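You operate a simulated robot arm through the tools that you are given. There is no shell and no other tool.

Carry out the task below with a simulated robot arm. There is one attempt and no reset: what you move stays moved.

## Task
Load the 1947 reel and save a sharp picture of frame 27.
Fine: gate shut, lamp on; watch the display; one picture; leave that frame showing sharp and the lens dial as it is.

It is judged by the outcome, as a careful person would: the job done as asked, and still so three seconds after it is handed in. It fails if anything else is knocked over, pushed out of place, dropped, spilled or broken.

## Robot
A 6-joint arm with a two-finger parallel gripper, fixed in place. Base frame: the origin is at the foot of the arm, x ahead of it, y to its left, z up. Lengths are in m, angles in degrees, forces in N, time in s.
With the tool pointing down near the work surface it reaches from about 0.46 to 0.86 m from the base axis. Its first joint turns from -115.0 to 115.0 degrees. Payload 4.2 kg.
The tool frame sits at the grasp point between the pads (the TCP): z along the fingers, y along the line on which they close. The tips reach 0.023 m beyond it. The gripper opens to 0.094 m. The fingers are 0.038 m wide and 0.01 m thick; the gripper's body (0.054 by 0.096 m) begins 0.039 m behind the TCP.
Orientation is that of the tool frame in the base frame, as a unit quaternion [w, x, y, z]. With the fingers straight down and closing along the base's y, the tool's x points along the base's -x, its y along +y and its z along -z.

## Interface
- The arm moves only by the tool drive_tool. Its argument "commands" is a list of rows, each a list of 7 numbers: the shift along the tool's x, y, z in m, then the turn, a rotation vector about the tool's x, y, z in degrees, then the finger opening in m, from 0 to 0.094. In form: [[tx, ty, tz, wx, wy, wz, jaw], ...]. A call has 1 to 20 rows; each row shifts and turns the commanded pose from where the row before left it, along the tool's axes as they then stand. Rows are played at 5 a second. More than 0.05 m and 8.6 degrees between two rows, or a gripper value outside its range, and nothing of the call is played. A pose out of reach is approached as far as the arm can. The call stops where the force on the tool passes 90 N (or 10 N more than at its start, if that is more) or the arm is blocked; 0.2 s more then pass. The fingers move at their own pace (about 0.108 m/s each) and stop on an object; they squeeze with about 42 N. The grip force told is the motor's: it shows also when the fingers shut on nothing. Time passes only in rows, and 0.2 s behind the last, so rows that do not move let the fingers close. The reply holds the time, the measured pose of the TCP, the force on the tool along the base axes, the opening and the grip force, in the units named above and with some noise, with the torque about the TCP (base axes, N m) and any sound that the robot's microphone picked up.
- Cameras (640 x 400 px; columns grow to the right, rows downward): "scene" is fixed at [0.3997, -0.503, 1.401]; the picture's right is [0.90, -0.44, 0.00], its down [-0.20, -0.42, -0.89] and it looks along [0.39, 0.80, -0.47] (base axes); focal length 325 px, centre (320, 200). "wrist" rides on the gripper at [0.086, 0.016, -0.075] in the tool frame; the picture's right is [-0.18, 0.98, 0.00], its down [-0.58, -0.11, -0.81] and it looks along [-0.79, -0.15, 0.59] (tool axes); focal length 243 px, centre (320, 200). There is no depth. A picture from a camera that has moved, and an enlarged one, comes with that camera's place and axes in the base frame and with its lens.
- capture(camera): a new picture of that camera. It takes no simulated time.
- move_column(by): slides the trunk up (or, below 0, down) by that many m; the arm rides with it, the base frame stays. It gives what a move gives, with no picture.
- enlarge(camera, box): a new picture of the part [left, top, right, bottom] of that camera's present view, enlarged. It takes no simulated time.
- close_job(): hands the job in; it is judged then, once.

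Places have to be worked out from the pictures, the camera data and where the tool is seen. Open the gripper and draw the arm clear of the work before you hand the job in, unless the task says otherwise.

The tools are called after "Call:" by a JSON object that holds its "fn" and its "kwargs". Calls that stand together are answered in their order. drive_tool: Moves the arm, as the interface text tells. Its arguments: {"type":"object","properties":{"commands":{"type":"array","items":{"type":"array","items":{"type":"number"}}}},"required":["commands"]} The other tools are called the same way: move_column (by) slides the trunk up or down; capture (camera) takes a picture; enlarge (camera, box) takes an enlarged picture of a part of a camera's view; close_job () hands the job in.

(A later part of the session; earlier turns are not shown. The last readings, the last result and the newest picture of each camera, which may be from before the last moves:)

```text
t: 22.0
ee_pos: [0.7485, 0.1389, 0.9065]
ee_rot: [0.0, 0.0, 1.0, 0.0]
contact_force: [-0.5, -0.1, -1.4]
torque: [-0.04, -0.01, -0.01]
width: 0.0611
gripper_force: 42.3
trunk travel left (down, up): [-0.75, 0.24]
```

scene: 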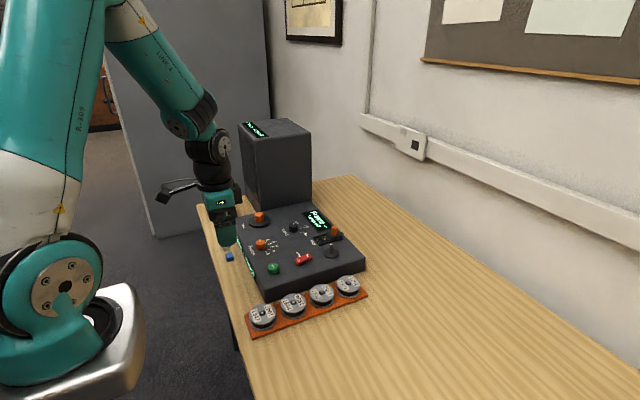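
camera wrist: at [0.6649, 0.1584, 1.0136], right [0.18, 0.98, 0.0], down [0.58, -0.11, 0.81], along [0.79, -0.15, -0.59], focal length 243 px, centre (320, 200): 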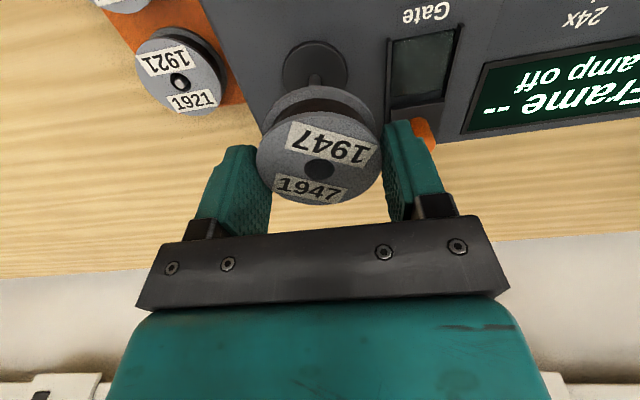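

The TCP is at (0.749, 0.139) and the disc appears about 1 mm to +y of the hole, well inside the ±3.7 mm clearance. I nudge +1 mm and lower so the rod enters the hole, watching the force.

Call:
{"fn": "drive_tool", "kwargs": {"commands": [[0, 0.001, 0.004, 0, 0, 0, 0.054], [0, 0, 0.004, 0, 0, 0, 0.054], [0, 0, 0.004, 0, 0, 0, 0.054], [0, 0, 0.004, 0, 0, 0, 0.054], [0, 0, 0, 0, 0, 0, 0.054]]}}

Call:
{"fn": "enlarge", "kwargs": {"camera": "wrist", "box": [240, 20, 400, 220]}}

Call:
{"fn": "enlarge", "kwargs": {"camera": "scene", "box": [290, 200, 370, 265]}}

```text
t: 23.2
ee_pos: [0.7487, 0.1386, 0.8906]
ee_rot: [0.0, 0.0, 1.0, 0.001]
contact_force: [0.1, -0.2, -0.9]
torque: [-0.01, 0.0, 0.02]
width: 0.0614
gripper_force: 41.7
trunk travel left (down, up): [-0.75, 0.24]
```

```text
2.00 times, centred on (320, 120) of wrist
camera zoom: at [0.6623, 0.1546, 0.9652], right [0.18, 0.98, 0.0], down [0.58, -0.11, 0.81], along [0.79, -0.15, -0.59], focal length 485 px, centre (320, 360)
```

zoom: 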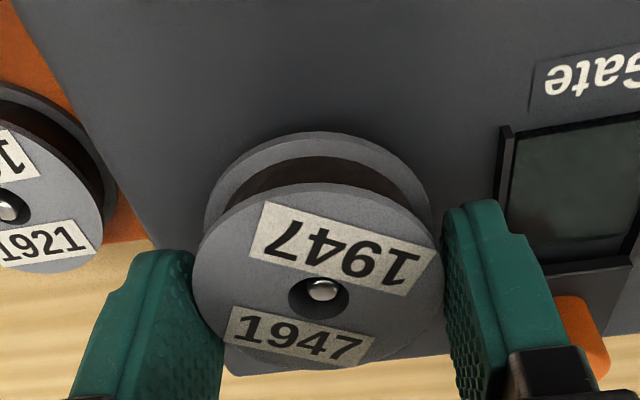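

```text
6.15 times, centred on (330, 232) of scene
camera zoom: at [0.3997, -0.503, 1.401], right [0.9, -0.44, 0.0], down [-0.2, -0.42, -0.89], along [0.39, 0.8, -0.47], focal length 1999 px, centre (258, 0)
```

zoom: 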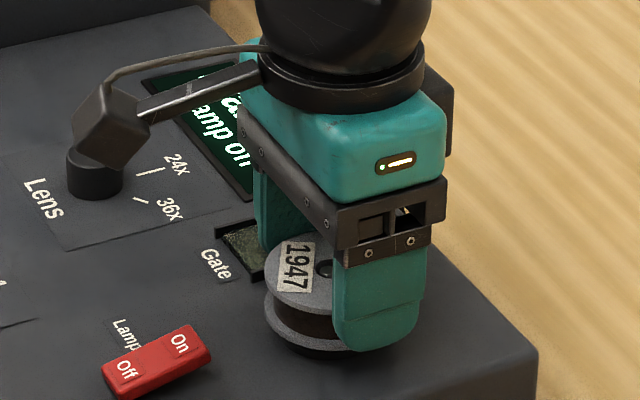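

The rod tip is visible inside the reel's hole and there is no force. I lower further in small steps until the reel is about on the disc.

Call:
{"fn": "drive_tool", "kwargs": {"commands": [[0, 0.0006, 0.004, 0, 0, 0, 0.054], [0, 0, 0.004, 0, 0, 0, 0.054], [0, 0, 0.003, 0, 0, 0, 0.054], [0, 0, 0.002, 0, 0, 0, 0.054], [0, 0, 0.001, 0, 0, 0, 0.054], [0, 0, 0, 0, 0, 0, 0.054]]}}

Call:
{"fn": "enlarge", "kwargs": {"camera": "wrist", "box": [240, 20, 400, 220]}}

Call:
{"fn": "enlarge", "kwargs": {"camera": "scene", "box": [300, 220, 360, 265]}}

```text
t: 24.6
ee_pos: [0.7494, 0.1402, 0.8827]
ee_rot: [0.004, -0.001, 1.0, 0.002]
contact_force: [0.5, -2.0, 47.4]
torque: [-0.61, 0.31, 0.01]
width: 0.0615
gripper_force: 42.0
trunk travel left (down, up): [-0.75, 0.24]
```

```text
2.00 times, centred on (320, 120) of wrist
camera zoom: at [0.6617, 0.1554, 0.9554], right [0.18, 0.98, 0.0], down [0.57, -0.11, 0.81], along [0.8, -0.15, -0.59], focal length 485 px, centre (320, 360)
```

zoom: 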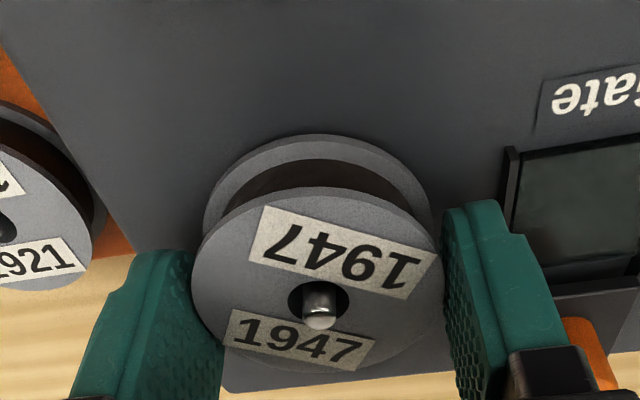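

```text
8.89 times, centred on (330, 242) of scene
camera zoom: at [0.3997, -0.503, 1.401], right [0.9, -0.44, 0.0], down [-0.2, -0.42, -0.89], along [0.39, 0.8, -0.47], focal length 2887 px, centre (231, -178)
```

zoom: 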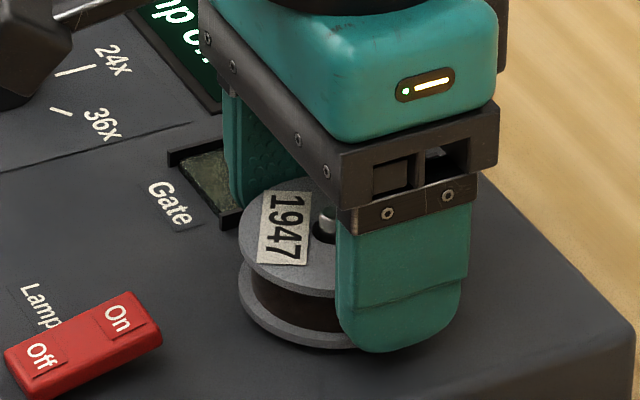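

The force reading of 47 N is nearly central, the rod stands well proud of the reel, and the lower flange lies at disc level, so the reel is seated. I ease off the downward push, then open the fingers a few millimetres.

Call:
{"fn": "drive_tool", "kwargs": {"commands": [[0, 0, -0.003, 0, 0, 0, 0.054], [0, 0, -0.002, 0, 0, 0, 0.054], [0, 0, 0, 0, 0, 0, 0.054]]}}

```text
t: 25.4
ee_pos: [0.7483, 0.1392, 0.882]
ee_rot: [0.0, 0.0, 1.0, 0.0]
contact_force: [6.7, 0.5, 19.3]
torque: [-0.04, -0.46, 0.01]
width: 0.061
gripper_force: 42.2
trunk travel left (down, up): [-0.75, 0.24]
```

The push is down to 19 N. I now open the fingers to 0.070 m to release the reel and look.

Call:
{"fn": "drive_tool", "kwargs": {"commands": [[0, 0, 0, 0, 0, 0, 0.063], [0, 0, 0, 0, 0, 0, 0.066], [0, 0, 0, 0, 0, 0, 0.07], [0, 0, 0, 0, 0, 0, 0.07]]}}

Call:
{"fn": "enlarge", "kwargs": {"camera": "wrist", "box": [240, 20, 400, 220]}}

Call:
{"fn": "enlarge", "kwargs": {"camera": "scene", "box": [300, 220, 360, 265]}}

```text
t: 26.4
ee_pos: [0.7458, 0.1397, 0.88]
ee_rot: [-0.001, 0.0, 1.0, 0.0]
contact_force: [0.1, 0.2, 0.4]
torque: [0.01, 0.01, 0.01]
width: 0.07
gripper_force: 0.0
trunk travel left (down, up): [-0.75, 0.24]
```

```text
2.00 times, centred on (320, 120) of wrist
camera zoom: at [0.6609, 0.1554, 0.9556], right [0.18, 0.98, 0.0], down [0.58, -0.11, 0.81], along [0.79, -0.15, -0.59], focal length 485 px, centre (320, 360)
```

zoom: 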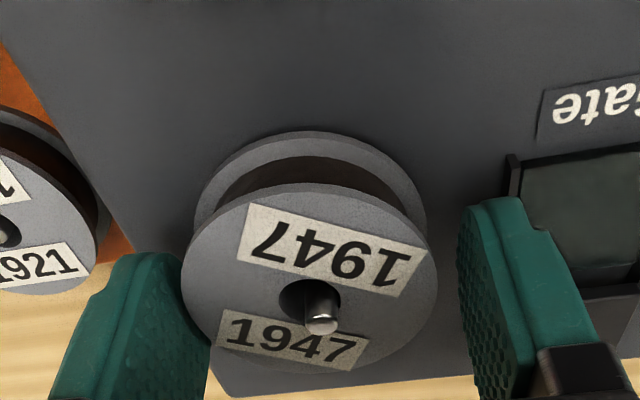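

```text
8.89 times, centred on (330, 242) of scene
camera zoom: at [0.3997, -0.503, 1.401], right [0.9, -0.44, 0.0], down [-0.2, -0.42, -0.89], along [0.39, 0.8, -0.47], focal length 2887 px, centre (231, -178)
```

zoom: 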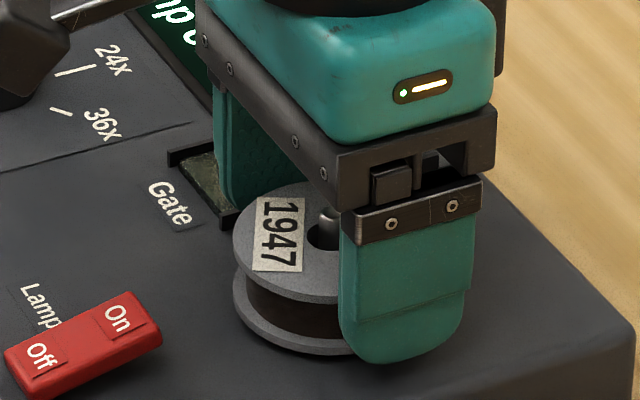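

The fingers are free and the reel stays on the spindle. I shift 2 mm to keep equal gaps, then rise straight up and look at the display.

Call:
{"fn": "drive_tool", "kwargs": {"commands": [[0, -0.002, 0, 0, 0, 0, 0.07], [0, 0, -0.01, 0, 0, 0, 0.07], [0, 0, -0.02, 0, 0, 0, 0.07], [0, 0, -0.03, 0, 0, 0, 0.07], [0, 0, -0.03, 0, 0, 0, 0.07], [0, 0, 0, 0, 0, 0, 0.07]]}}

Call:
{"fn": "capture", "kwargs": {"camera": "wrist"}}

Call:
{"fn": "enlarge", "kwargs": {"camera": "scene", "box": [230, 110, 390, 290]}}

```text
t: 27.8
ee_pos: [0.7483, 0.135, 0.9719]
ee_rot: [0.001, 0.0, 1.0, 0.001]
contact_force: [0.2, -1.7, 0.0]
torque: [0.01, 0.0, -0.01]
width: 0.0698
gripper_force: 0.0
trunk travel left (down, up): [-0.75, 0.24]
```

```text
taken
camera wrist: at [0.6623, 0.1514, 1.0475], right [0.18, 0.98, 0.0], down [0.58, -0.11, 0.81], along [0.79, -0.15, -0.59], focal length 243 px, centre (320, 200)
```

wrist: 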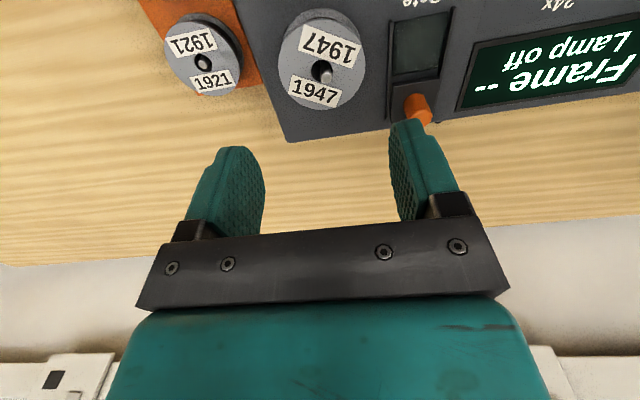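

```text
2.22 times, centred on (310, 200) of scene
camera zoom: at [0.3997, -0.503, 1.401], right [0.9, -0.44, 0.0], down [-0.2, -0.42, -0.89], along [0.39, 0.8, -0.47], focal length 722 px, centre (342, 200)
```

zoom: 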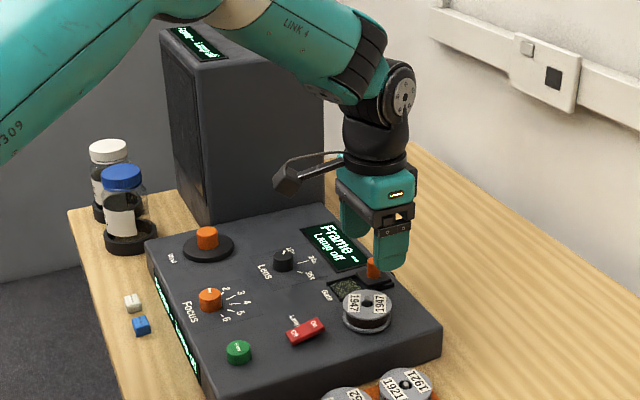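

The 1947 reel is on the spindle. Next is the gate: I place its handle top at (0.793, 0.207, 0.879), ø≈17 mm, and move over it with a jaw opening of 0.045 m.

Call:
{"fn": "drive_tool", "kwargs": {"commands": [[-0.015, 0.0235, 0, 0, 0, 0, 0.045], [-0.015, 0.0235, 0, 0, 0, 0, 0.045], [-0.015, 0.0235, 0.01, 0, 0, 0, 0.045], [0, 0, 0.02, 0, 0, 0, 0.045], [0, 0, 0, 0, 0, 0, 0.045]]}}

Call:
{"fn": "capture", "kwargs": {"camera": "wrist"}}

Call:
{"fn": "enlarge", "kwargs": {"camera": "scene", "box": [290, 200, 370, 265]}}

Call:
{"fn": "drive_tool", "kwargs": {"commands": [[0, 0, 0, 0, 0, 0, 0.045]]}}

Call:
{"fn": "drive_tool", "kwargs": {"commands": [[0, 0, 0, 0, 0, 0, 0.045]]}}

```text
t: 29.0
ee_pos: [0.7912, 0.2081, 0.9433]
ee_rot: [0.0, 0.0, 1.0, 0.0]
contact_force: [-0.3, 0.2, -0.3]
torque: [0.01, 0.01, -0.03]
width: 0.0451
gripper_force: 0.1
trunk travel left (down, up): [-0.75, 0.24]
```

```text
taken
camera wrist: at [0.7052, 0.2225, 1.0182], right [0.18, 0.98, 0.0], down [0.58, -0.11, 0.81], along [0.79, -0.15, -0.59], focal length 243 px, centre (320, 200)
```

wrist: 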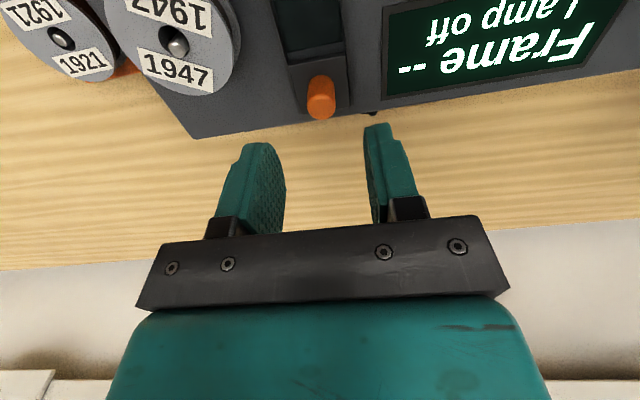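

```text
6.15 times, centred on (330, 232) of scene
camera zoom: at [0.3997, -0.503, 1.401], right [0.9, -0.44, 0.0], down [-0.2, -0.42, -0.89], along [0.39, 0.8, -0.47], focal length 1999 px, centre (258, 0)
```

zoom: 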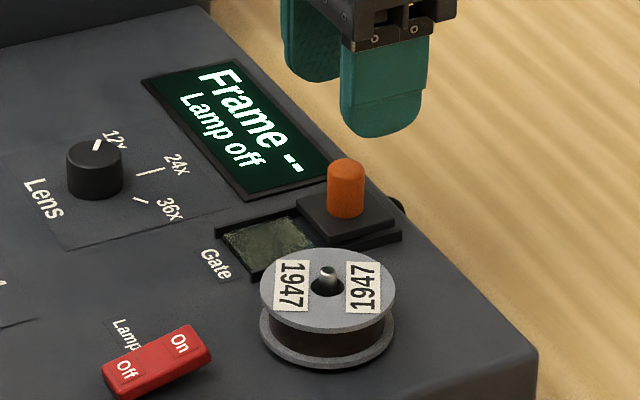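

```text
t: 29.4
ee_pos: [0.7914, 0.2069, 0.9439]
ee_rot: [0.0, 0.0, 1.0, 0.0]
contact_force: [0.0, -0.8, -0.2]
torque: [0.0, 0.0, -0.01]
width: 0.0449
gripper_force: 0.1
trunk travel left (down, up): [-0.75, 0.24]
```

```text
t: 29.8
ee_pos: [0.7912, 0.206, 0.9435]
ee_rot: [0.0, 0.0, 1.0, 0.0]
contact_force: [-0.3, -0.3, -0.8]
torque: [0.0, -0.03, 0.0]
width: 0.0454
gripper_force: 0.0
trunk travel left (down, up): [-0.75, 0.24]
```

The handle is directly ahead in the jaw's plane, offset about +4 mm in x. I shift 4 mm and lower to z≈0.905 (tips around the handle's top).

Call:
{"fn": "drive_tool", "kwargs": {"commands": [[-0.004, 0, 0.013, 0, 0, 0, 0.045], [0, 0, 0.013, 0, 0, 0, 0.045], [0, 0, 0.012, 0, 0, 0, 0.045], [0, 0, 0, 0, 0, 0, 0.045]]}}

Call:
{"fn": "enlarge", "kwargs": {"camera": "wrist", "box": [220, 60, 420, 220]}}

Call:
{"fn": "enlarge", "kwargs": {"camera": "scene", "box": [300, 200, 370, 250]}}

```text
t: 30.8
ee_pos: [0.7975, 0.2076, 0.9043]
ee_rot: [0.0, 0.0, 1.0, 0.0]
contact_force: [1.1, 0.0, -0.4]
torque: [-0.01, 0.01, 0.02]
width: 0.0453
gripper_force: 0.0
trunk travel left (down, up): [-0.75, 0.24]
```

```text
2.50 times, centred on (320, 140) of wrist
camera zoom: at [0.7101, 0.2233, 0.9784], right [0.18, 0.98, 0.0], down [0.58, -0.11, 0.81], along [0.79, -0.15, -0.59], focal length 606 px, centre (320, 350)
```

zoom: 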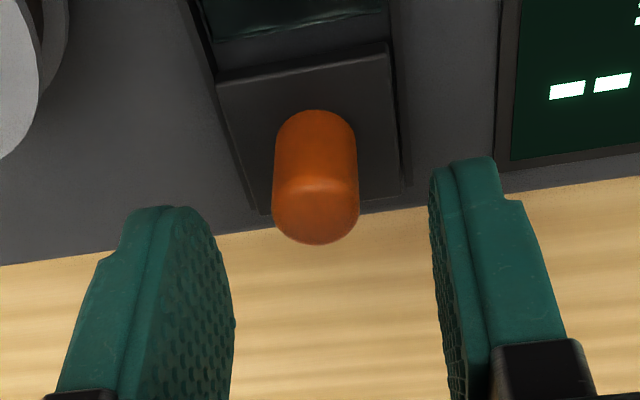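

```text
8.00 times, centred on (335, 225) of scene
camera zoom: at [0.3997, -0.503, 1.401], right [0.9, -0.44, 0.0], down [-0.2, -0.42, -0.89], along [0.39, 0.8, -0.47], focal length 2598 px, centre (200, 0)
```

zoom: 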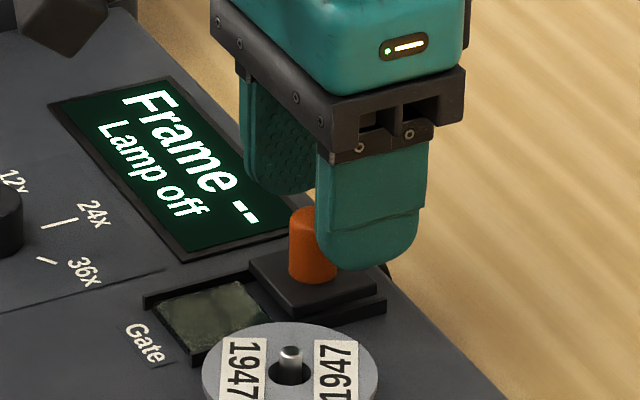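

The handle is centred between the pads. I lower to z≈0.888 so the tips stop just above the slide plate, then close on the handle.

Call:
{"fn": "drive_tool", "kwargs": {"commands": [[0, 0, 0.006, 0, 0, 0, 0.045], [0, 0, 0.005, 0, 0, 0, 0.045], [0, 0, 0.004, 0, 0, 0, 0.045], [0, 0, 0, 0, 0, 0, 0.045]]}}

Call:
{"fn": "drive_tool", "kwargs": {"commands": [[0, 0, 0, 0, 0, 0, 0.03], [0, 0, 0, 0, 0, 0, 0.02], [0, 0, 0, 0, 0, 0, 0.01], [0, 0, 0, 0, 0, 0, 0.01]]}}

Call:
{"fn": "enlarge", "kwargs": {"camera": "scene", "box": [300, 200, 370, 250]}}

```text
t: 31.8
ee_pos: [0.7959, 0.208, 0.889]
ee_rot: [0.0, 0.001, 1.0, 0.0]
contact_force: [0.4, 0.3, -0.1]
torque: [0.0, -0.02, 0.01]
width: 0.0452
gripper_force: 0.0
trunk travel left (down, up): [-0.75, 0.24]
```

```text
t: 32.8
ee_pos: [0.7957, 0.2087, 0.8884]
ee_rot: [0.0, 0.0, 1.0, 0.0]
contact_force: [0.0, -1.4, -0.5]
torque: [-0.04, 0.04, 0.02]
width: 0.0166
gripper_force: 45.3
trunk travel left (down, up): [-0.75, 0.24]
```

```text
8.00 times, centred on (335, 225) of scene
camera zoom: at [0.3997, -0.503, 1.401], right [0.9, -0.44, 0.0], down [-0.2, -0.42, -0.89], along [0.39, 0.8, -0.47], focal length 2598 px, centre (200, 0)
```

zoom: 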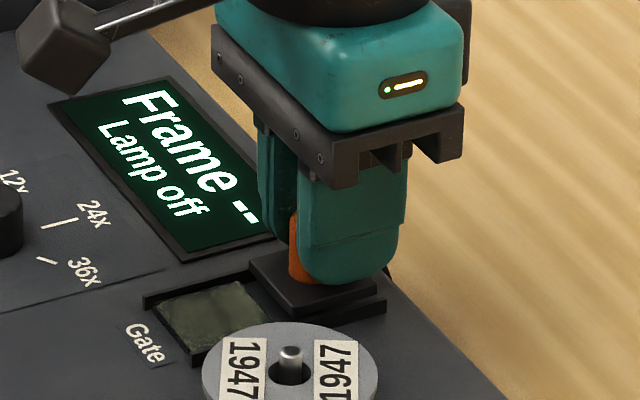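

The handle is gripped (0.0166 m). I slide it toward -x in small steps, first 0.02 m, watching the force.

Call:
{"fn": "drive_tool", "kwargs": {"commands": [[0.005, 0, 0, 0, 0, 0, 0.01], [0.005, 0, 0, 0, 0, 0, 0.01], [0.005, 0, 0, 0, 0, 0, 0.01], [0.005, 0, 0, 0, 0, 0, 0.01], [0, 0, 0, 0, 0, 0, 0.01]]}}

Call:
{"fn": "enlarge", "kwargs": {"camera": "scene", "box": [290, 200, 370, 260]}}

```text
t: 34.0
ee_pos: [0.7769, 0.2094, 0.8896]
ee_rot: [0.0, 0.0, 1.0, 0.001]
contact_force: [0.0, 0.7, 3.2]
torque: [-0.01, -0.22, 0.0]
width: 0.0166
gripper_force: 44.8
trunk travel left (down, up): [-0.75, 0.24]
```

```text
6.67 times, centred on (330, 230) of scene
camera zoom: at [0.3997, -0.503, 1.401], right [0.9, -0.44, 0.0], down [-0.2, -0.42, -0.89], along [0.39, 0.8, -0.47], focal length 2165 px, centre (253, 0)
```

zoom: 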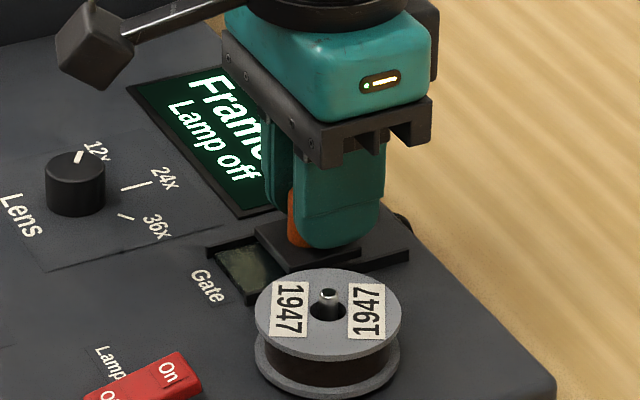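

The slide moves freely with the handle and the window is half covered. I continue 0.014 m and then check.

Call:
{"fn": "drive_tool", "kwargs": {"commands": [[0.005, 0, 0, 0, 0, 0, 0.01], [0.005, 0, 0, 0, 0, 0, 0.01], [0.004, 0, 0, 0, 0, 0, 0.01], [0, 0, 0, 0, 0, 0, 0.01]]}}

Call:
{"fn": "enlarge", "kwargs": {"camera": "scene", "box": [290, 200, 370, 260]}}

Call:
{"fn": "enlarge", "kwargs": {"camera": "wrist", "box": [220, 0, 420, 220]}}

```text
t: 35.0
ee_pos: [0.7629, 0.2078, 0.8876]
ee_rot: [-0.002, -0.001, 1.0, 0.0]
contact_force: [-1.3, -2.3, -1.3]
torque: [0.02, -0.13, -0.01]
width: 0.0166
gripper_force: 45.5
trunk travel left (down, up): [-0.75, 0.24]
```

```text
6.67 times, centred on (330, 230) of scene
camera zoom: at [0.3997, -0.503, 1.401], right [0.9, -0.44, 0.0], down [-0.2, -0.42, -0.89], along [0.39, 0.8, -0.47], focal length 2165 px, centre (253, 0)
```

zoom: 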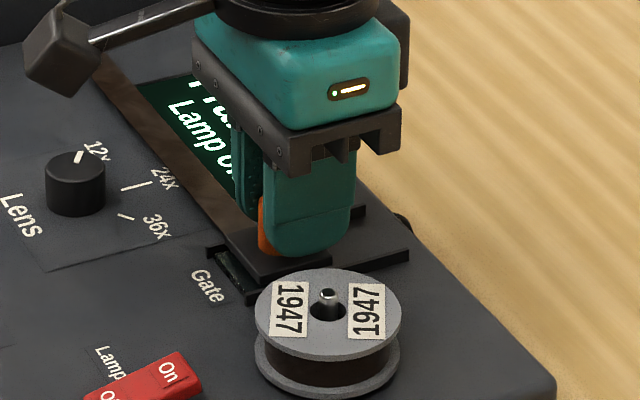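

```text
1.82 times, centred on (320, 110) of wrist
camera zoom: at [0.6765, 0.2236, 0.9633], right [0.18, 0.98, 0.0], down [0.58, -0.11, 0.81], along [0.79, -0.15, -0.59], focal length 441 px, centre (320, 364)
```

zoom: 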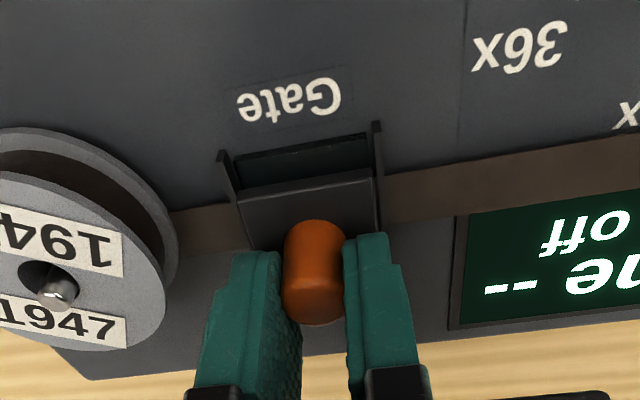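

A brown film strip has appeared, running from the reel through the gate, so the machine has threaded it; about 8 mm of window is still bare. I keep sliding in small steps until the slide reaches its stop.

Call:
{"fn": "drive_tool", "kwargs": {"commands": [[0.003, 0, 0, 0, 0, 0, 0.01], [0.003, 0, 0, 0, 0, 0, 0.01], [0, 0, 0, 0, 0, 0, 0.01]]}}

Call:
{"fn": "enlarge", "kwargs": {"camera": "wrist", "box": [220, 0, 420, 220]}}

```text
t: 35.8
ee_pos: [0.757, 0.2069, 0.8887]
ee_rot: [-0.001, 0.001, 1.0, 0.0]
contact_force: [1.9, -5.8, -8.5]
torque: [-0.04, -0.15, 0.02]
width: 0.0167
gripper_force: 44.8
trunk travel left (down, up): [-0.75, 0.24]
```

```text
1.82 times, centred on (320, 110) of wrist
camera zoom: at [0.6704, 0.2238, 0.9633], right [0.19, 0.98, 0.0], down [0.58, -0.11, 0.81], along [0.79, -0.15, -0.59], focal length 441 px, centre (320, 364)
```

zoom: 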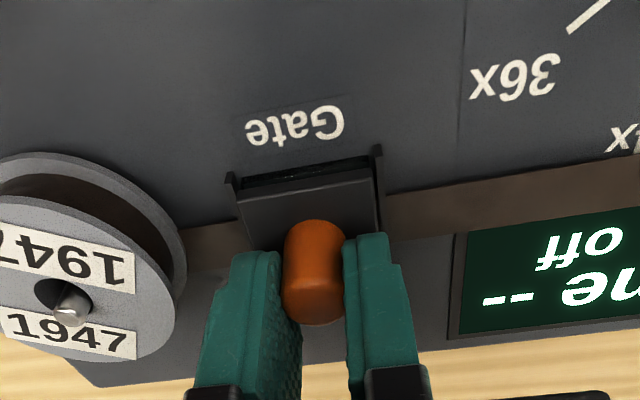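

Only a thin strip of window is left. I push on in 1–2 mm steps, watching for the stop.

Call:
{"fn": "drive_tool", "kwargs": {"commands": [[0.002, 0, 0, 0, 0, 0, 0.01], [0.002, 0, 0, 0, 0, 0, 0.01], [0, 0, 0, 0, 0, 0, 0.01]]}}

Call:
{"fn": "enlarge", "kwargs": {"camera": "wrist", "box": [220, 0, 420, 220]}}

Call:
{"fn": "enlarge", "kwargs": {"camera": "scene", "box": [230, 195, 370, 275]}}

```text
t: 36.6
ee_pos: [0.7551, 0.2082, 0.8878]
ee_rot: [0.002, 0.001, 1.0, 0.001]
contact_force: [29.3, -1.2, -22.6]
torque: [-0.05, -1.22, 0.0]
width: 0.0168
gripper_force: 44.5
trunk travel left (down, up): [-0.75, 0.24]
```

```text
1.82 times, centred on (320, 110) of wrist
camera zoom: at [0.6687, 0.2236, 0.9632], right [0.19, 0.98, 0.0], down [0.58, -0.11, 0.81], along [0.79, -0.15, -0.59], focal length 441 px, centre (320, 364)
```

zoom: 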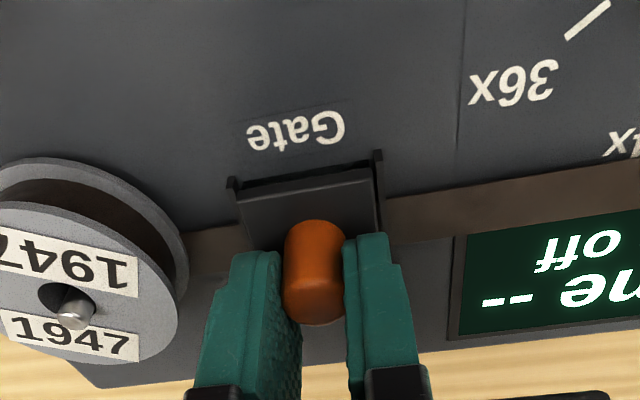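

```text
4.57 times, centred on (300, 235) of scene
camera zoom: at [0.3997, -0.503, 1.401], right [0.9, -0.44, 0.0], down [-0.2, -0.42, -0.89], along [0.39, 0.8, -0.47], focal length 1485 px, centre (411, 40)
```

zoom: 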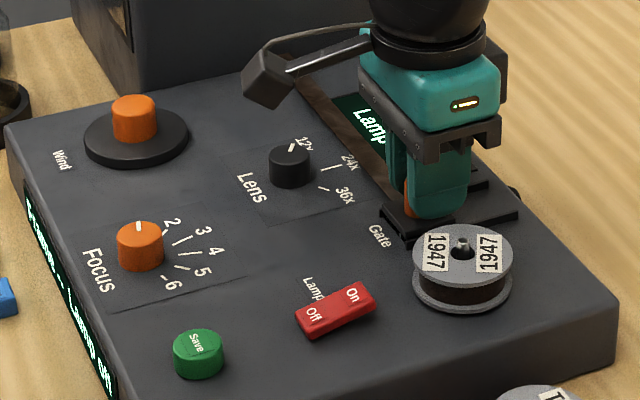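

The stop is reached (29 N reaction) and the window is fully covered: the gate is shut. I release gently with a small opening and rise.

Call:
{"fn": "drive_tool", "kwargs": {"commands": [[-0.001, 0, 0, 0, 0, 0, 0.01], [0, 0, 0, 0, 0, 0, 0.022], [0, 0, 0, 0, 0, 0, 0.03], [0, 0, 0, 0, 0, 0, 0.03], [0, 0, -0.01, 0, 0, 0, 0.03], [0, 0, -0.03, 0, 0, 0, 0.03], [0, 0, -0.04, 0, 0, 0, 0.03], [0, 0, 0, 0, 0, 0, 0.03]]}}

Call:
{"fn": "capture", "kwargs": {"camera": "wrist"}}

Call:
{"fn": "enlarge", "kwargs": {"camera": "scene", "box": [230, 195, 370, 275]}}

```text
t: 38.4
ee_pos: [0.7537, 0.2058, 0.9699]
ee_rot: [0.0, 0.0, 1.0, 0.0]
contact_force: [-0.1, 0.3, -0.2]
torque: [-0.02, -0.01, -0.01]
width: 0.0299
gripper_force: 0.1
trunk travel left (down, up): [-0.75, 0.24]
```

```text
taken
camera wrist: at [0.6676, 0.2224, 1.0446], right [0.18, 0.98, 0.0], down [0.58, -0.11, 0.81], along [0.79, -0.15, -0.59], focal length 243 px, centre (320, 200)
```

wrist: 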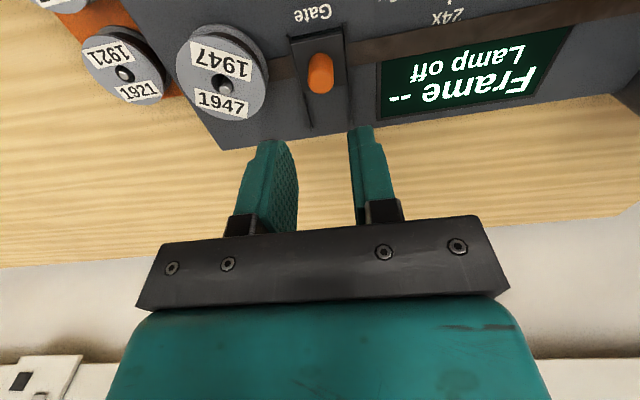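

```text
4.57 times, centred on (300, 235) of scene
camera zoom: at [0.3997, -0.503, 1.401], right [0.9, -0.44, 0.0], down [-0.2, -0.42, -0.89], along [0.39, 0.8, -0.47], focal length 1485 px, centre (411, 40)
```

zoom: 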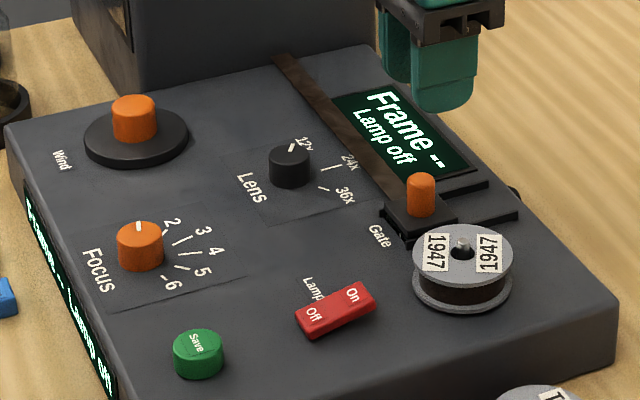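

The gate is shut with the film threaded. Now the lamp: the rocker's raised "On" end is near (0.678, 0.136, 0.86). I move above it with the fingers closed and turn the tool 90° so the thin side of the fingertips lies along the rocker.

Call:
{"fn": "drive_tool", "kwargs": {"commands": [[0.0245, -0.0232, 0, 0, 0, 0, 0.0], [0.0245, -0.0232, 0, 0, 0, 0, 0.0], [0.0245, -0.0232, 0, 0, 0, 0, 0.0], [0, 0, 0, 0, 0, -7.5, 0.0], [0, 0, 0, 0, 0, -7.5, 0.0], [0, 0, 0, 0, 0, -7.5, 0.0], [0, 0, 0, 0, 0, -7.5, 0.0], [0, 0, 0, 0, 0, -7.5, 0.0], [0, 0, 0, 0, 0, -7.5, 0.0], [0, 0, 0, 0, 0, -7.5, 0.0], [0, 0, 0, 0, 0, -7.5, 0.0], [0, 0, 0, 0, 0, -7.5, 0.0], [0, 0, 0, 0, 0, -7.5, 0.0], [0, 0, 0, 0, 0, -7.5, 0.0], [0, 0, 0, 0, 0, -7.5, 0.0], [0, 0, 0, 0, 0, 0, 0.0]]}}

Call:
{"fn": "capture", "kwargs": {"camera": "wrist"}}

Call:
{"fn": "capture", "kwargs": {"camera": "scene"}}

```text
t: 41.8
ee_pos: [0.6809, 0.1384, 0.9684]
ee_rot: [0.0, 0.708, -0.706, 0.0]
contact_force: [-1.1, -0.2, 0.2]
torque: [0.01, 0.01, 0.0]
width: 0.0
gripper_force: 42.1
trunk travel left (down, up): [-0.75, 0.24]
```

```text
taken
camera wrist: at [0.664, 0.0518, 1.043], right [-0.98, 0.18, 0.0], down [0.11, 0.58, 0.81], along [0.15, 0.79, -0.59], focal length 243 px, centre (320, 200)
```

wrist: 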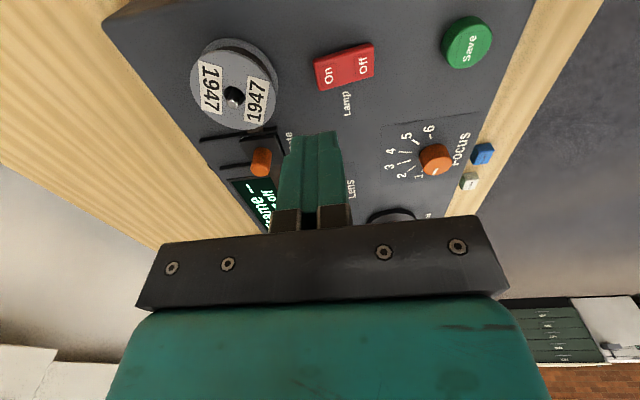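

```text
taken
```

scene: 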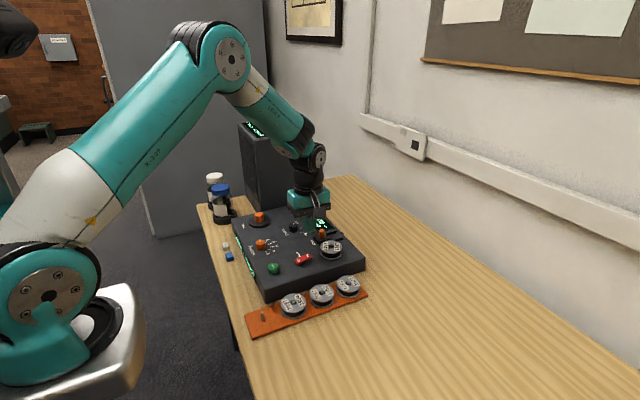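

I can see "On" just ahead of the closed fingertips, at about (0.676, 0.141). I shift a few mm onto it and lower until the tips are just above the rocker.

Call:
{"fn": "drive_tool", "kwargs": {"commands": [[-0.003, 0.004, 0.025, 0, 0, 0, 0.0], [0, 0, 0.025, 0, 0, 0, 0.0], [0, 0, 0.02, 0, 0, 0, 0.0], [0, 0, 0, 0, 0, 0, 0.0]]}}

Call:
{"fn": "enlarge", "kwargs": {"camera": "wrist", "box": [220, 60, 440, 220]}}

Call:
{"fn": "enlarge", "kwargs": {"camera": "scene", "box": [270, 210, 350, 280]}}

```text
t: 42.8
ee_pos: [0.6758, 0.1409, 0.9006]
ee_rot: [0.0, 0.707, -0.707, 0.0]
contact_force: [-0.5, -0.4, -0.2]
torque: [0.01, -0.04, 0.01]
width: 0.0
gripper_force: 41.4
trunk travel left (down, up): [-0.75, 0.24]
```

```text
2.50 times, centred on (330, 140) of wrist
camera zoom: at [0.6605, 0.0556, 0.9746], right [-0.98, 0.18, 0.0], down [0.11, 0.58, 0.81], along [0.15, 0.79, -0.59], focal length 606 px, centre (295, 350)
```

zoom: 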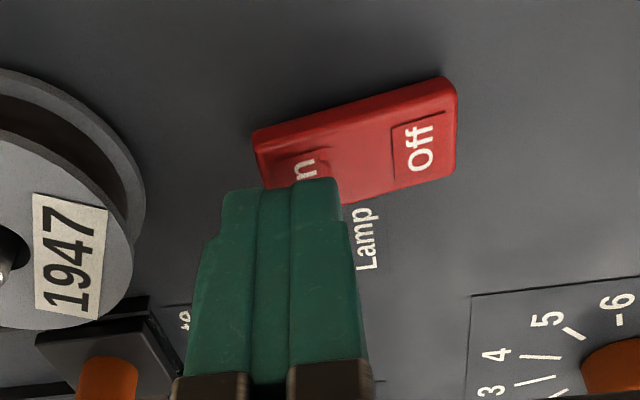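

```text
5.71 times, centred on (310, 245) of scene
camera zoom: at [0.3997, -0.503, 1.401], right [0.9, -0.44, 0.0], down [-0.2, -0.42, -0.89], along [0.39, 0.8, -0.47], focal length 1856 px, centre (377, -57)
```

zoom: 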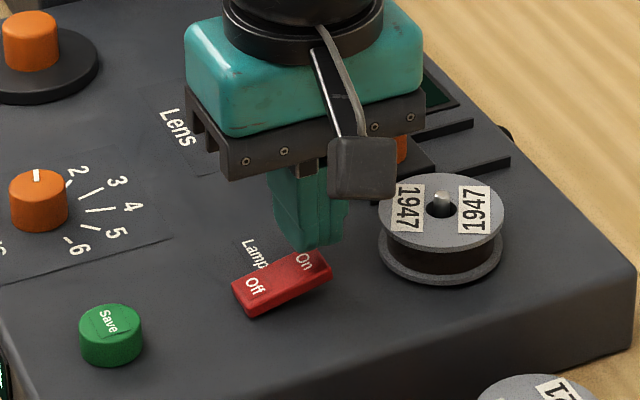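

The fingertips are right over the "On" end. I press down in small steps.

Call:
{"fn": "drive_tool", "kwargs": {"commands": [[0, 0, 0.006, 0, 0, 0, 0.0], [0, 0, 0.005, 0, 0, 0, 0.0], [0, 0, 0.003, 0, 0, 0, 0.0], [0, 0, 0.002, 0, 0, 0, 0.0], [0, 0, 0, 0, 0, 0, 0.0]]}}

Call:
{"fn": "enlarge", "kwargs": {"camera": "scene", "box": [270, 210, 350, 280]}}

```text
t: 44.0
ee_pos: [0.6761, 0.1411, 0.8847]
ee_rot: [0.001, -0.707, 0.707, -0.001]
contact_force: [-5.1, -5.1, 21.0]
torque: [-0.14, 0.34, 0.04]
width: 0.0
gripper_force: 41.7
trunk travel left (down, up): [-0.75, 0.24]
```

```text
5.71 times, centred on (310, 245) of scene
camera zoom: at [0.3997, -0.503, 1.401], right [0.9, -0.44, 0.0], down [-0.2, -0.42, -0.89], along [0.39, 0.8, -0.47], focal length 1856 px, centre (377, -57)
```

zoom: 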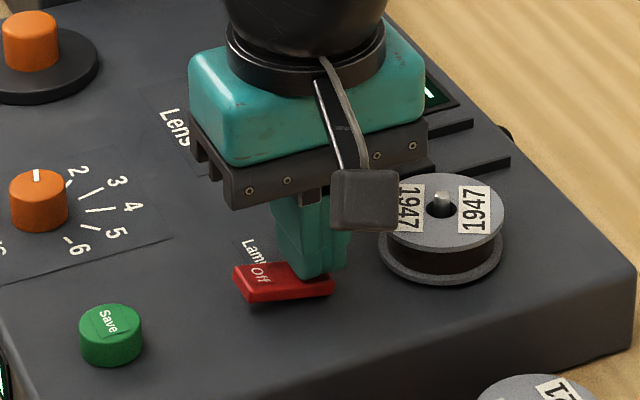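

The rocker has tipped over: the "Off" end is now up and the "On" end is down. I lift off and read the display.

Call:
{"fn": "drive_tool", "kwargs": {"commands": [[0, 0, -0.01, 0, 0, 0, 0.0], [0, 0, -0.03, 0, 0, 0, 0.0], [0, 0, -0.04, 0, 0, 0, 0.0], [0, 0, -0.03, 0, 0, 0, 0.0], [0, 0, 0, 0, 0, 0, 0.0]]}}

Call:
{"fn": "capture", "kwargs": {"camera": "wrist"}}

Call:
{"fn": "enlarge", "kwargs": {"camera": "scene", "box": [220, 110, 360, 290]}}

Call:
{"fn": "enlarge", "kwargs": {"camera": "scene", "box": [230, 110, 290, 150]}}

```text
t: 45.2
ee_pos: [0.6785, 0.1409, 0.9924]
ee_rot: [0.0, -0.707, 0.707, 0.0]
contact_force: [0.3, -0.3, -0.1]
torque: [-0.02, 0.0, 0.01]
width: 0.0
gripper_force: 41.7
trunk travel left (down, up): [-0.75, 0.24]
```

```text
taken
camera wrist: at [0.6634, 0.0535, 1.0671], right [-0.98, 0.18, 0.0], down [0.11, 0.58, 0.81], along [0.15, 0.79, -0.59], focal length 243 px, centre (320, 200)
```

wrist: 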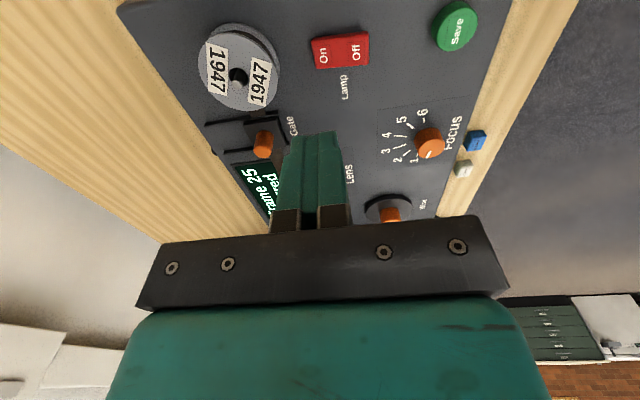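

```text
2.22 times, centred on (290, 200) of scene
camera zoom: at [0.3997, -0.503, 1.401], right [0.9, -0.44, 0.0], down [-0.2, -0.42, -0.89], along [0.39, 0.8, -0.47], focal length 722 px, centre (387, 200)
```

zoom: 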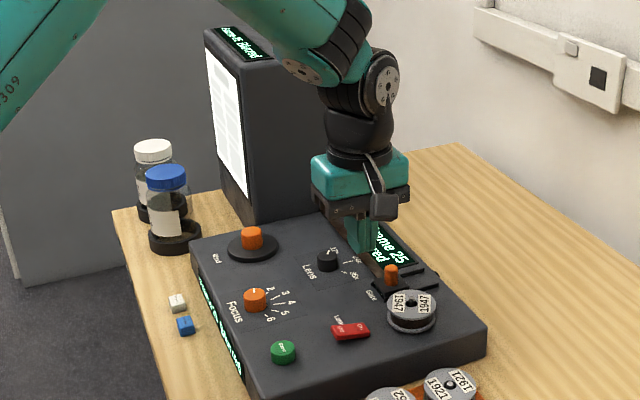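

```text
10.00 times, centred on (260, 130) of scene
camera zoom: at [0.3997, -0.503, 1.401], right [0.9, -0.44, 0.0], down [-0.2, -0.42, -0.89], along [0.39, 0.8, -0.47], focal length 3248 px, centre (920, 900)
```

zoom: 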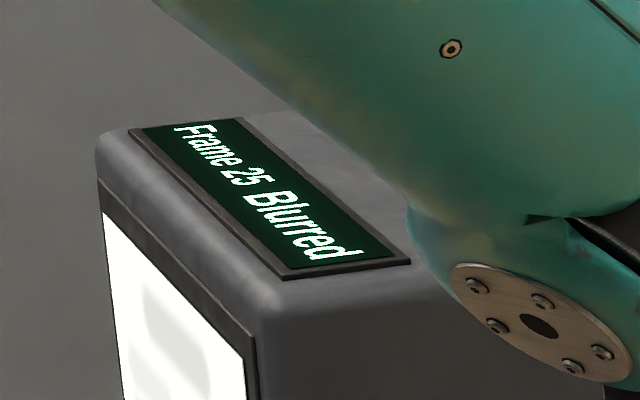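

Lamp is on and the cabinet's display reads "Frame 25 Blurred", so I need frame 27. I move over toward the Wind knob at about (0.617, 0.389), staying at z≈0.99, and turn the tool back to 45°, which keeps the camera bracket away from the cabinet.

Call:
{"fn": "drive_tool", "kwargs": {"commands": [[-0.0413, 0.01, 0, 0, 0, 0, 0.06], [-0.0413, 0.01, 0, 0, 0, 0, 0.06], [-0.0413, 0.01, 0, 0, 0, 0, 0.06], [-0.0413, 0.01, 0, 0, 0, 0, 0.06], [-0.0413, 0.01, 0, 0, 0, 0, 0.06], [-0.0413, 0.01, 0, 0, 0, 0, 0.06], [0, 0, 0, 0, 0, 7.5, 0.06], [0, 0, 0, 0, 0, 7.5, 0.06], [0, 0, 0, 0, 0, 7.5, 0.06], [0, 0, 0, 0, 0, 7.5, 0.06], [0, 0, 0, 0, 0, 7.5, 0.06], [0, 0, 0, 0, 0, 7.5, 0.06], [0, 0, 0, 0, 0, 0, 0.06]]}}

Call:
{"fn": "capture", "kwargs": {"camera": "wrist"}}

Call:
{"fn": "capture", "kwargs": {"camera": "scene"}}

Call:
{"fn": "enlarge", "kwargs": {"camera": "scene", "box": [220, 190, 340, 270]}}

```text
t: 48.0
ee_pos: [0.6156, 0.3889, 0.9935]
ee_rot: [0.0, -0.381, 0.925, 0.0]
contact_force: [0.5, -0.5, -0.4]
torque: [0.02, 0.0, 0.01]
width: 0.0601
gripper_force: 0.0
trunk travel left (down, up): [-0.75, 0.24]
```

```text
taken
camera wrist: at [0.5432, 0.3387, 1.0675], right [-0.56, 0.83, 0.0], down [0.49, 0.33, 0.81], along [0.67, 0.45, -0.59], focal length 243 px, centre (320, 200)
```

wrist: 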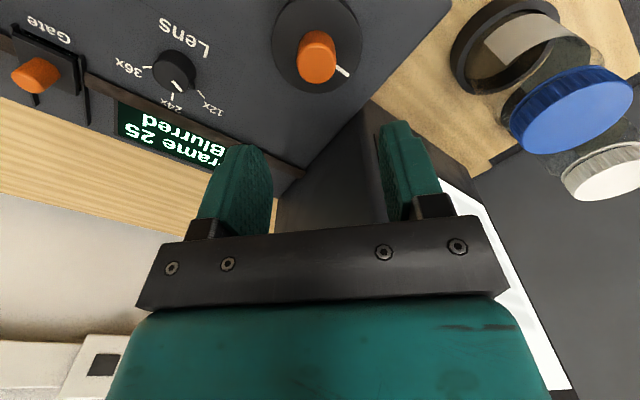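

```text
taken
```

scene: 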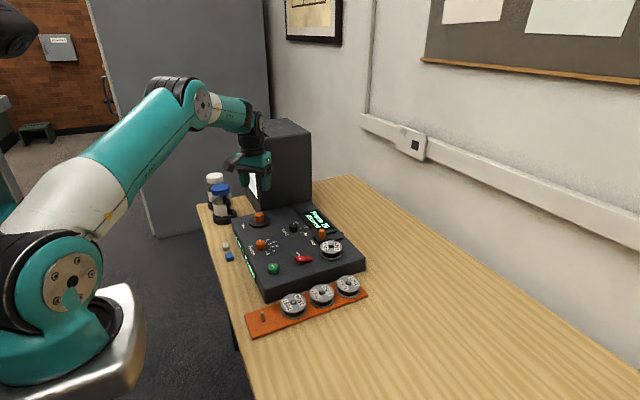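

```text
5.00 times, centred on (280, 230) of scene
camera zoom: at [0.3997, -0.503, 1.401], right [0.9, -0.44, 0.0], down [-0.2, -0.42, -0.89], along [0.39, 0.8, -0.47], focal length 1624 px, centre (520, 50)
```

zoom: 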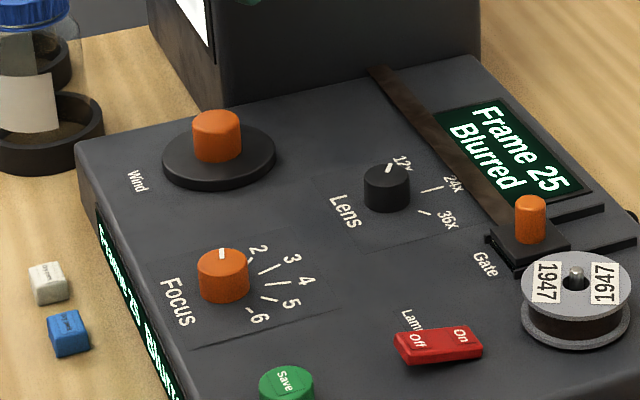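

The Wind knob is in view at the top of the wrist picture; two bottles stand beyond it near (0.53, 0.51), which I must keep away from. I enlarge the knob to measure it.

Call:
{"fn": "enlarge", "kwargs": {"camera": "wrist", "box": [240, 0, 400, 110]}}

Call:
{"fn": "enlarge", "kwargs": {"camera": "scene", "box": [235, 200, 295, 240]}}

Call:
{"fn": "drive_tool", "kwargs": {"commands": [[0, 0, 0, 0, 0, 0, 0.06]]}}

Call:
{"fn": "drive_tool", "kwargs": {"commands": [[0, 0, 0, 0, 0, 0, 0.06]]}}

```text
3.64 times, centred on (320, 55) of wrist
camera zoom: at [0.5432, 0.3387, 1.0675], right [-0.56, 0.83, 0.0], down [0.49, 0.33, 0.81], along [0.67, 0.45, -0.59], focal length 882 px, centre (320, 727)
```

zoom: 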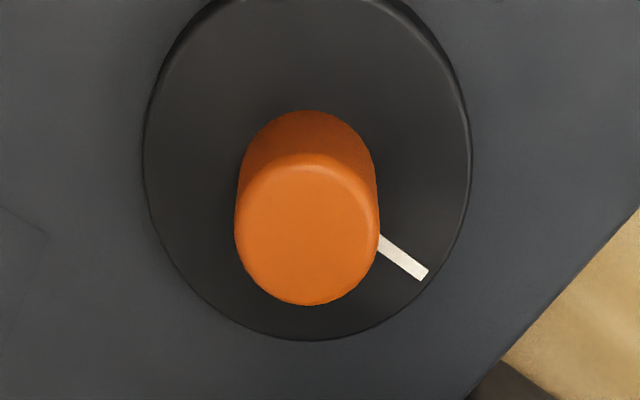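

```text
10.00 times, centred on (265, 220) of scene
camera zoom: at [0.3997, -0.503, 1.401], right [0.9, -0.44, 0.0], down [-0.2, -0.42, -0.89], along [0.39, 0.8, -0.47], focal length 3248 px, centre (870, 0)
```

zoom: 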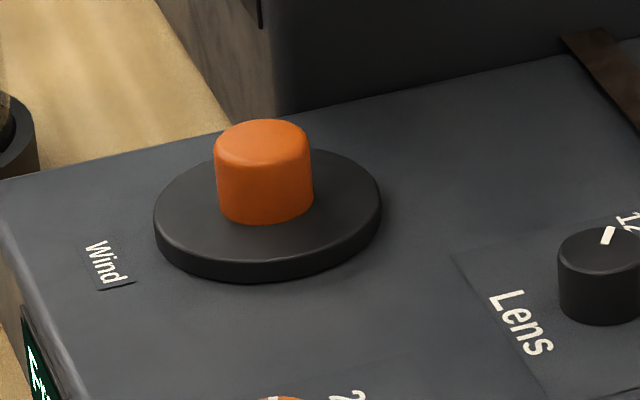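

```text
t: 48.4
ee_pos: [0.6147, 0.3888, 0.9932]
ee_rot: [0.0, -0.382, 0.924, -0.001]
contact_force: [0.0, -0.5, 0.9]
torque: [0.01, -0.01, -0.01]
width: 0.06
gripper_force: 0.1
trunk travel left (down, up): [-0.75, 0.24]
```

```text
t: 48.8
ee_pos: [0.6151, 0.3884, 0.9925]
ee_rot: [0.001, -0.383, 0.924, 0.0]
contact_force: [0.1, 0.4, 0.0]
torque: [-0.02, 0.0, -0.02]
width: 0.0602
gripper_force: 0.1
trunk travel left (down, up): [-0.75, 0.24]
```

The knob top works out at (0.619, 0.388, 0.870), ø≈32 mm, on a 74 mm disc. I centre over it and lower to z≈0.905 (tips just above the knob's shoulders) to check.

Call:
{"fn": "drive_tool", "kwargs": {"commands": [[-0.0025, -0.0032, 0.03, 0, 0, 0, 0.06], [0, 0, 0.03, 0, 0, 0, 0.06], [0, 0, 0.026, 0, 0, 0, 0.06], [0, 0, 0, 0, 0, 0, 0.06]]}}

Call:
{"fn": "enlarge", "kwargs": {"camera": "wrist", "box": [200, 20, 440, 240]}}

Call:
{"fn": "enlarge", "kwargs": {"camera": "scene", "box": [220, 140, 340, 250]}}

```text
t: 49.8
ee_pos: [0.6187, 0.3903, 0.9044]
ee_rot: [0.0, -0.383, 0.924, 0.0]
contact_force: [-0.3, 0.3, -0.2]
torque: [0.01, 0.03, -0.01]
width: 0.0603
gripper_force: 0.2
trunk travel left (down, up): [-0.75, 0.24]
```

```text
1.82 times, centred on (320, 130) of wrist
camera zoom: at [0.5462, 0.3405, 0.9792], right [-0.57, 0.82, 0.0], down [0.49, 0.33, 0.81], along [0.67, 0.46, -0.59], focal length 441 px, centre (320, 327)
```

zoom: 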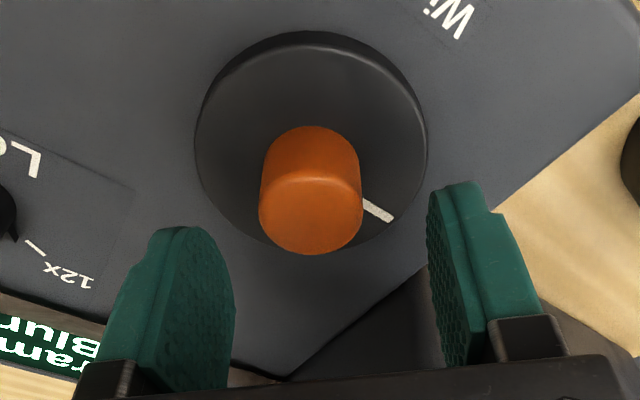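

```text
3.64 times, centred on (280, 195) of scene
camera zoom: at [0.3997, -0.503, 1.401], right [0.9, -0.44, 0.0], down [-0.2, -0.42, -0.89], along [0.39, 0.8, -0.47], focal length 1181 px, centre (466, 218)
```

zoom: 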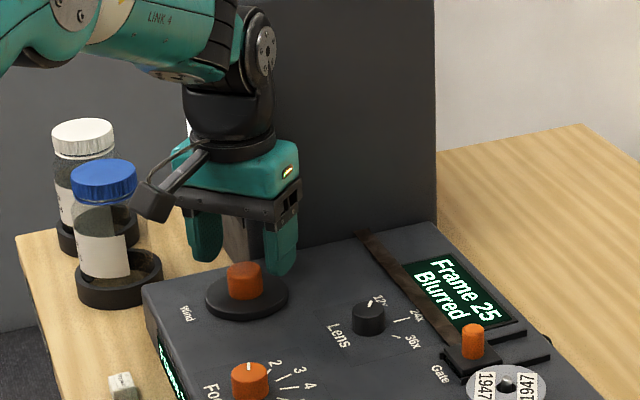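

The knob sits about 2.6 mm off toward the right finger; I correct along the closing axis and lower to z≈0.880, tips about 4 mm above the disc.

Call:
{"fn": "drive_tool", "kwargs": {"commands": [[0, -0.0026, 0.008, 0, 0, 0, 0.06], [0, 0, 0.008, 0, 0, 0, 0.06], [0, 0, 0.005, 0, 0, 0, 0.06], [0, 0, 0.003, 0, 0, 0, 0.06], [0, 0, 0, 0, 0, 0, 0.06]]}}

Call:
{"fn": "enlarge", "kwargs": {"camera": "wrist", "box": [200, 20, 440, 240]}}

Call:
{"fn": "enlarge", "kwargs": {"camera": "scene", "box": [230, 180, 300, 240]}}

```text
t: 51.0
ee_pos: [0.6194, 0.3883, 0.8835]
ee_rot: [0.0, -0.382, 0.924, 0.0]
contact_force: [-0.1, 0.3, -0.6]
torque: [0.02, -0.01, 0.01]
width: 0.0601
gripper_force: 0.0
trunk travel left (down, up): [-0.75, 0.24]
```

```text
1.82 times, centred on (320, 130) of wrist
camera zoom: at [0.5483, 0.3381, 0.9574], right [-0.57, 0.82, 0.0], down [0.49, 0.33, 0.81], along [0.67, 0.46, -0.59], focal length 441 px, centre (320, 327)
```

zoom: 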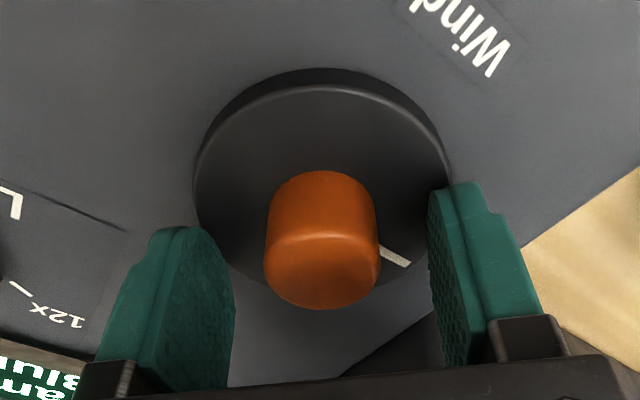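

```text
6.67 times, centred on (265, 210) of scene
camera zoom: at [0.3997, -0.503, 1.401], right [0.9, -0.44, 0.0], down [-0.2, -0.42, -0.89], along [0.39, 0.8, -0.47], focal length 2165 px, centre (687, 133)
```

zoom: 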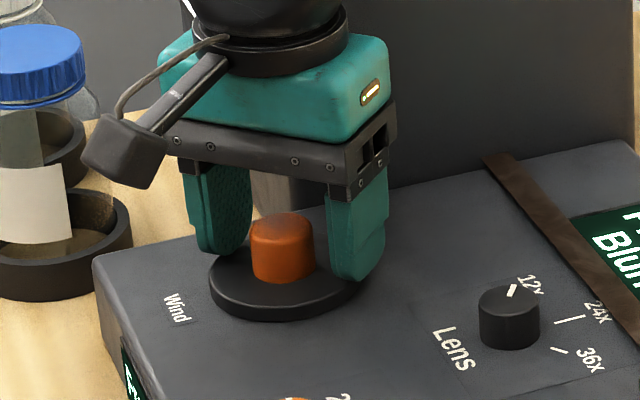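

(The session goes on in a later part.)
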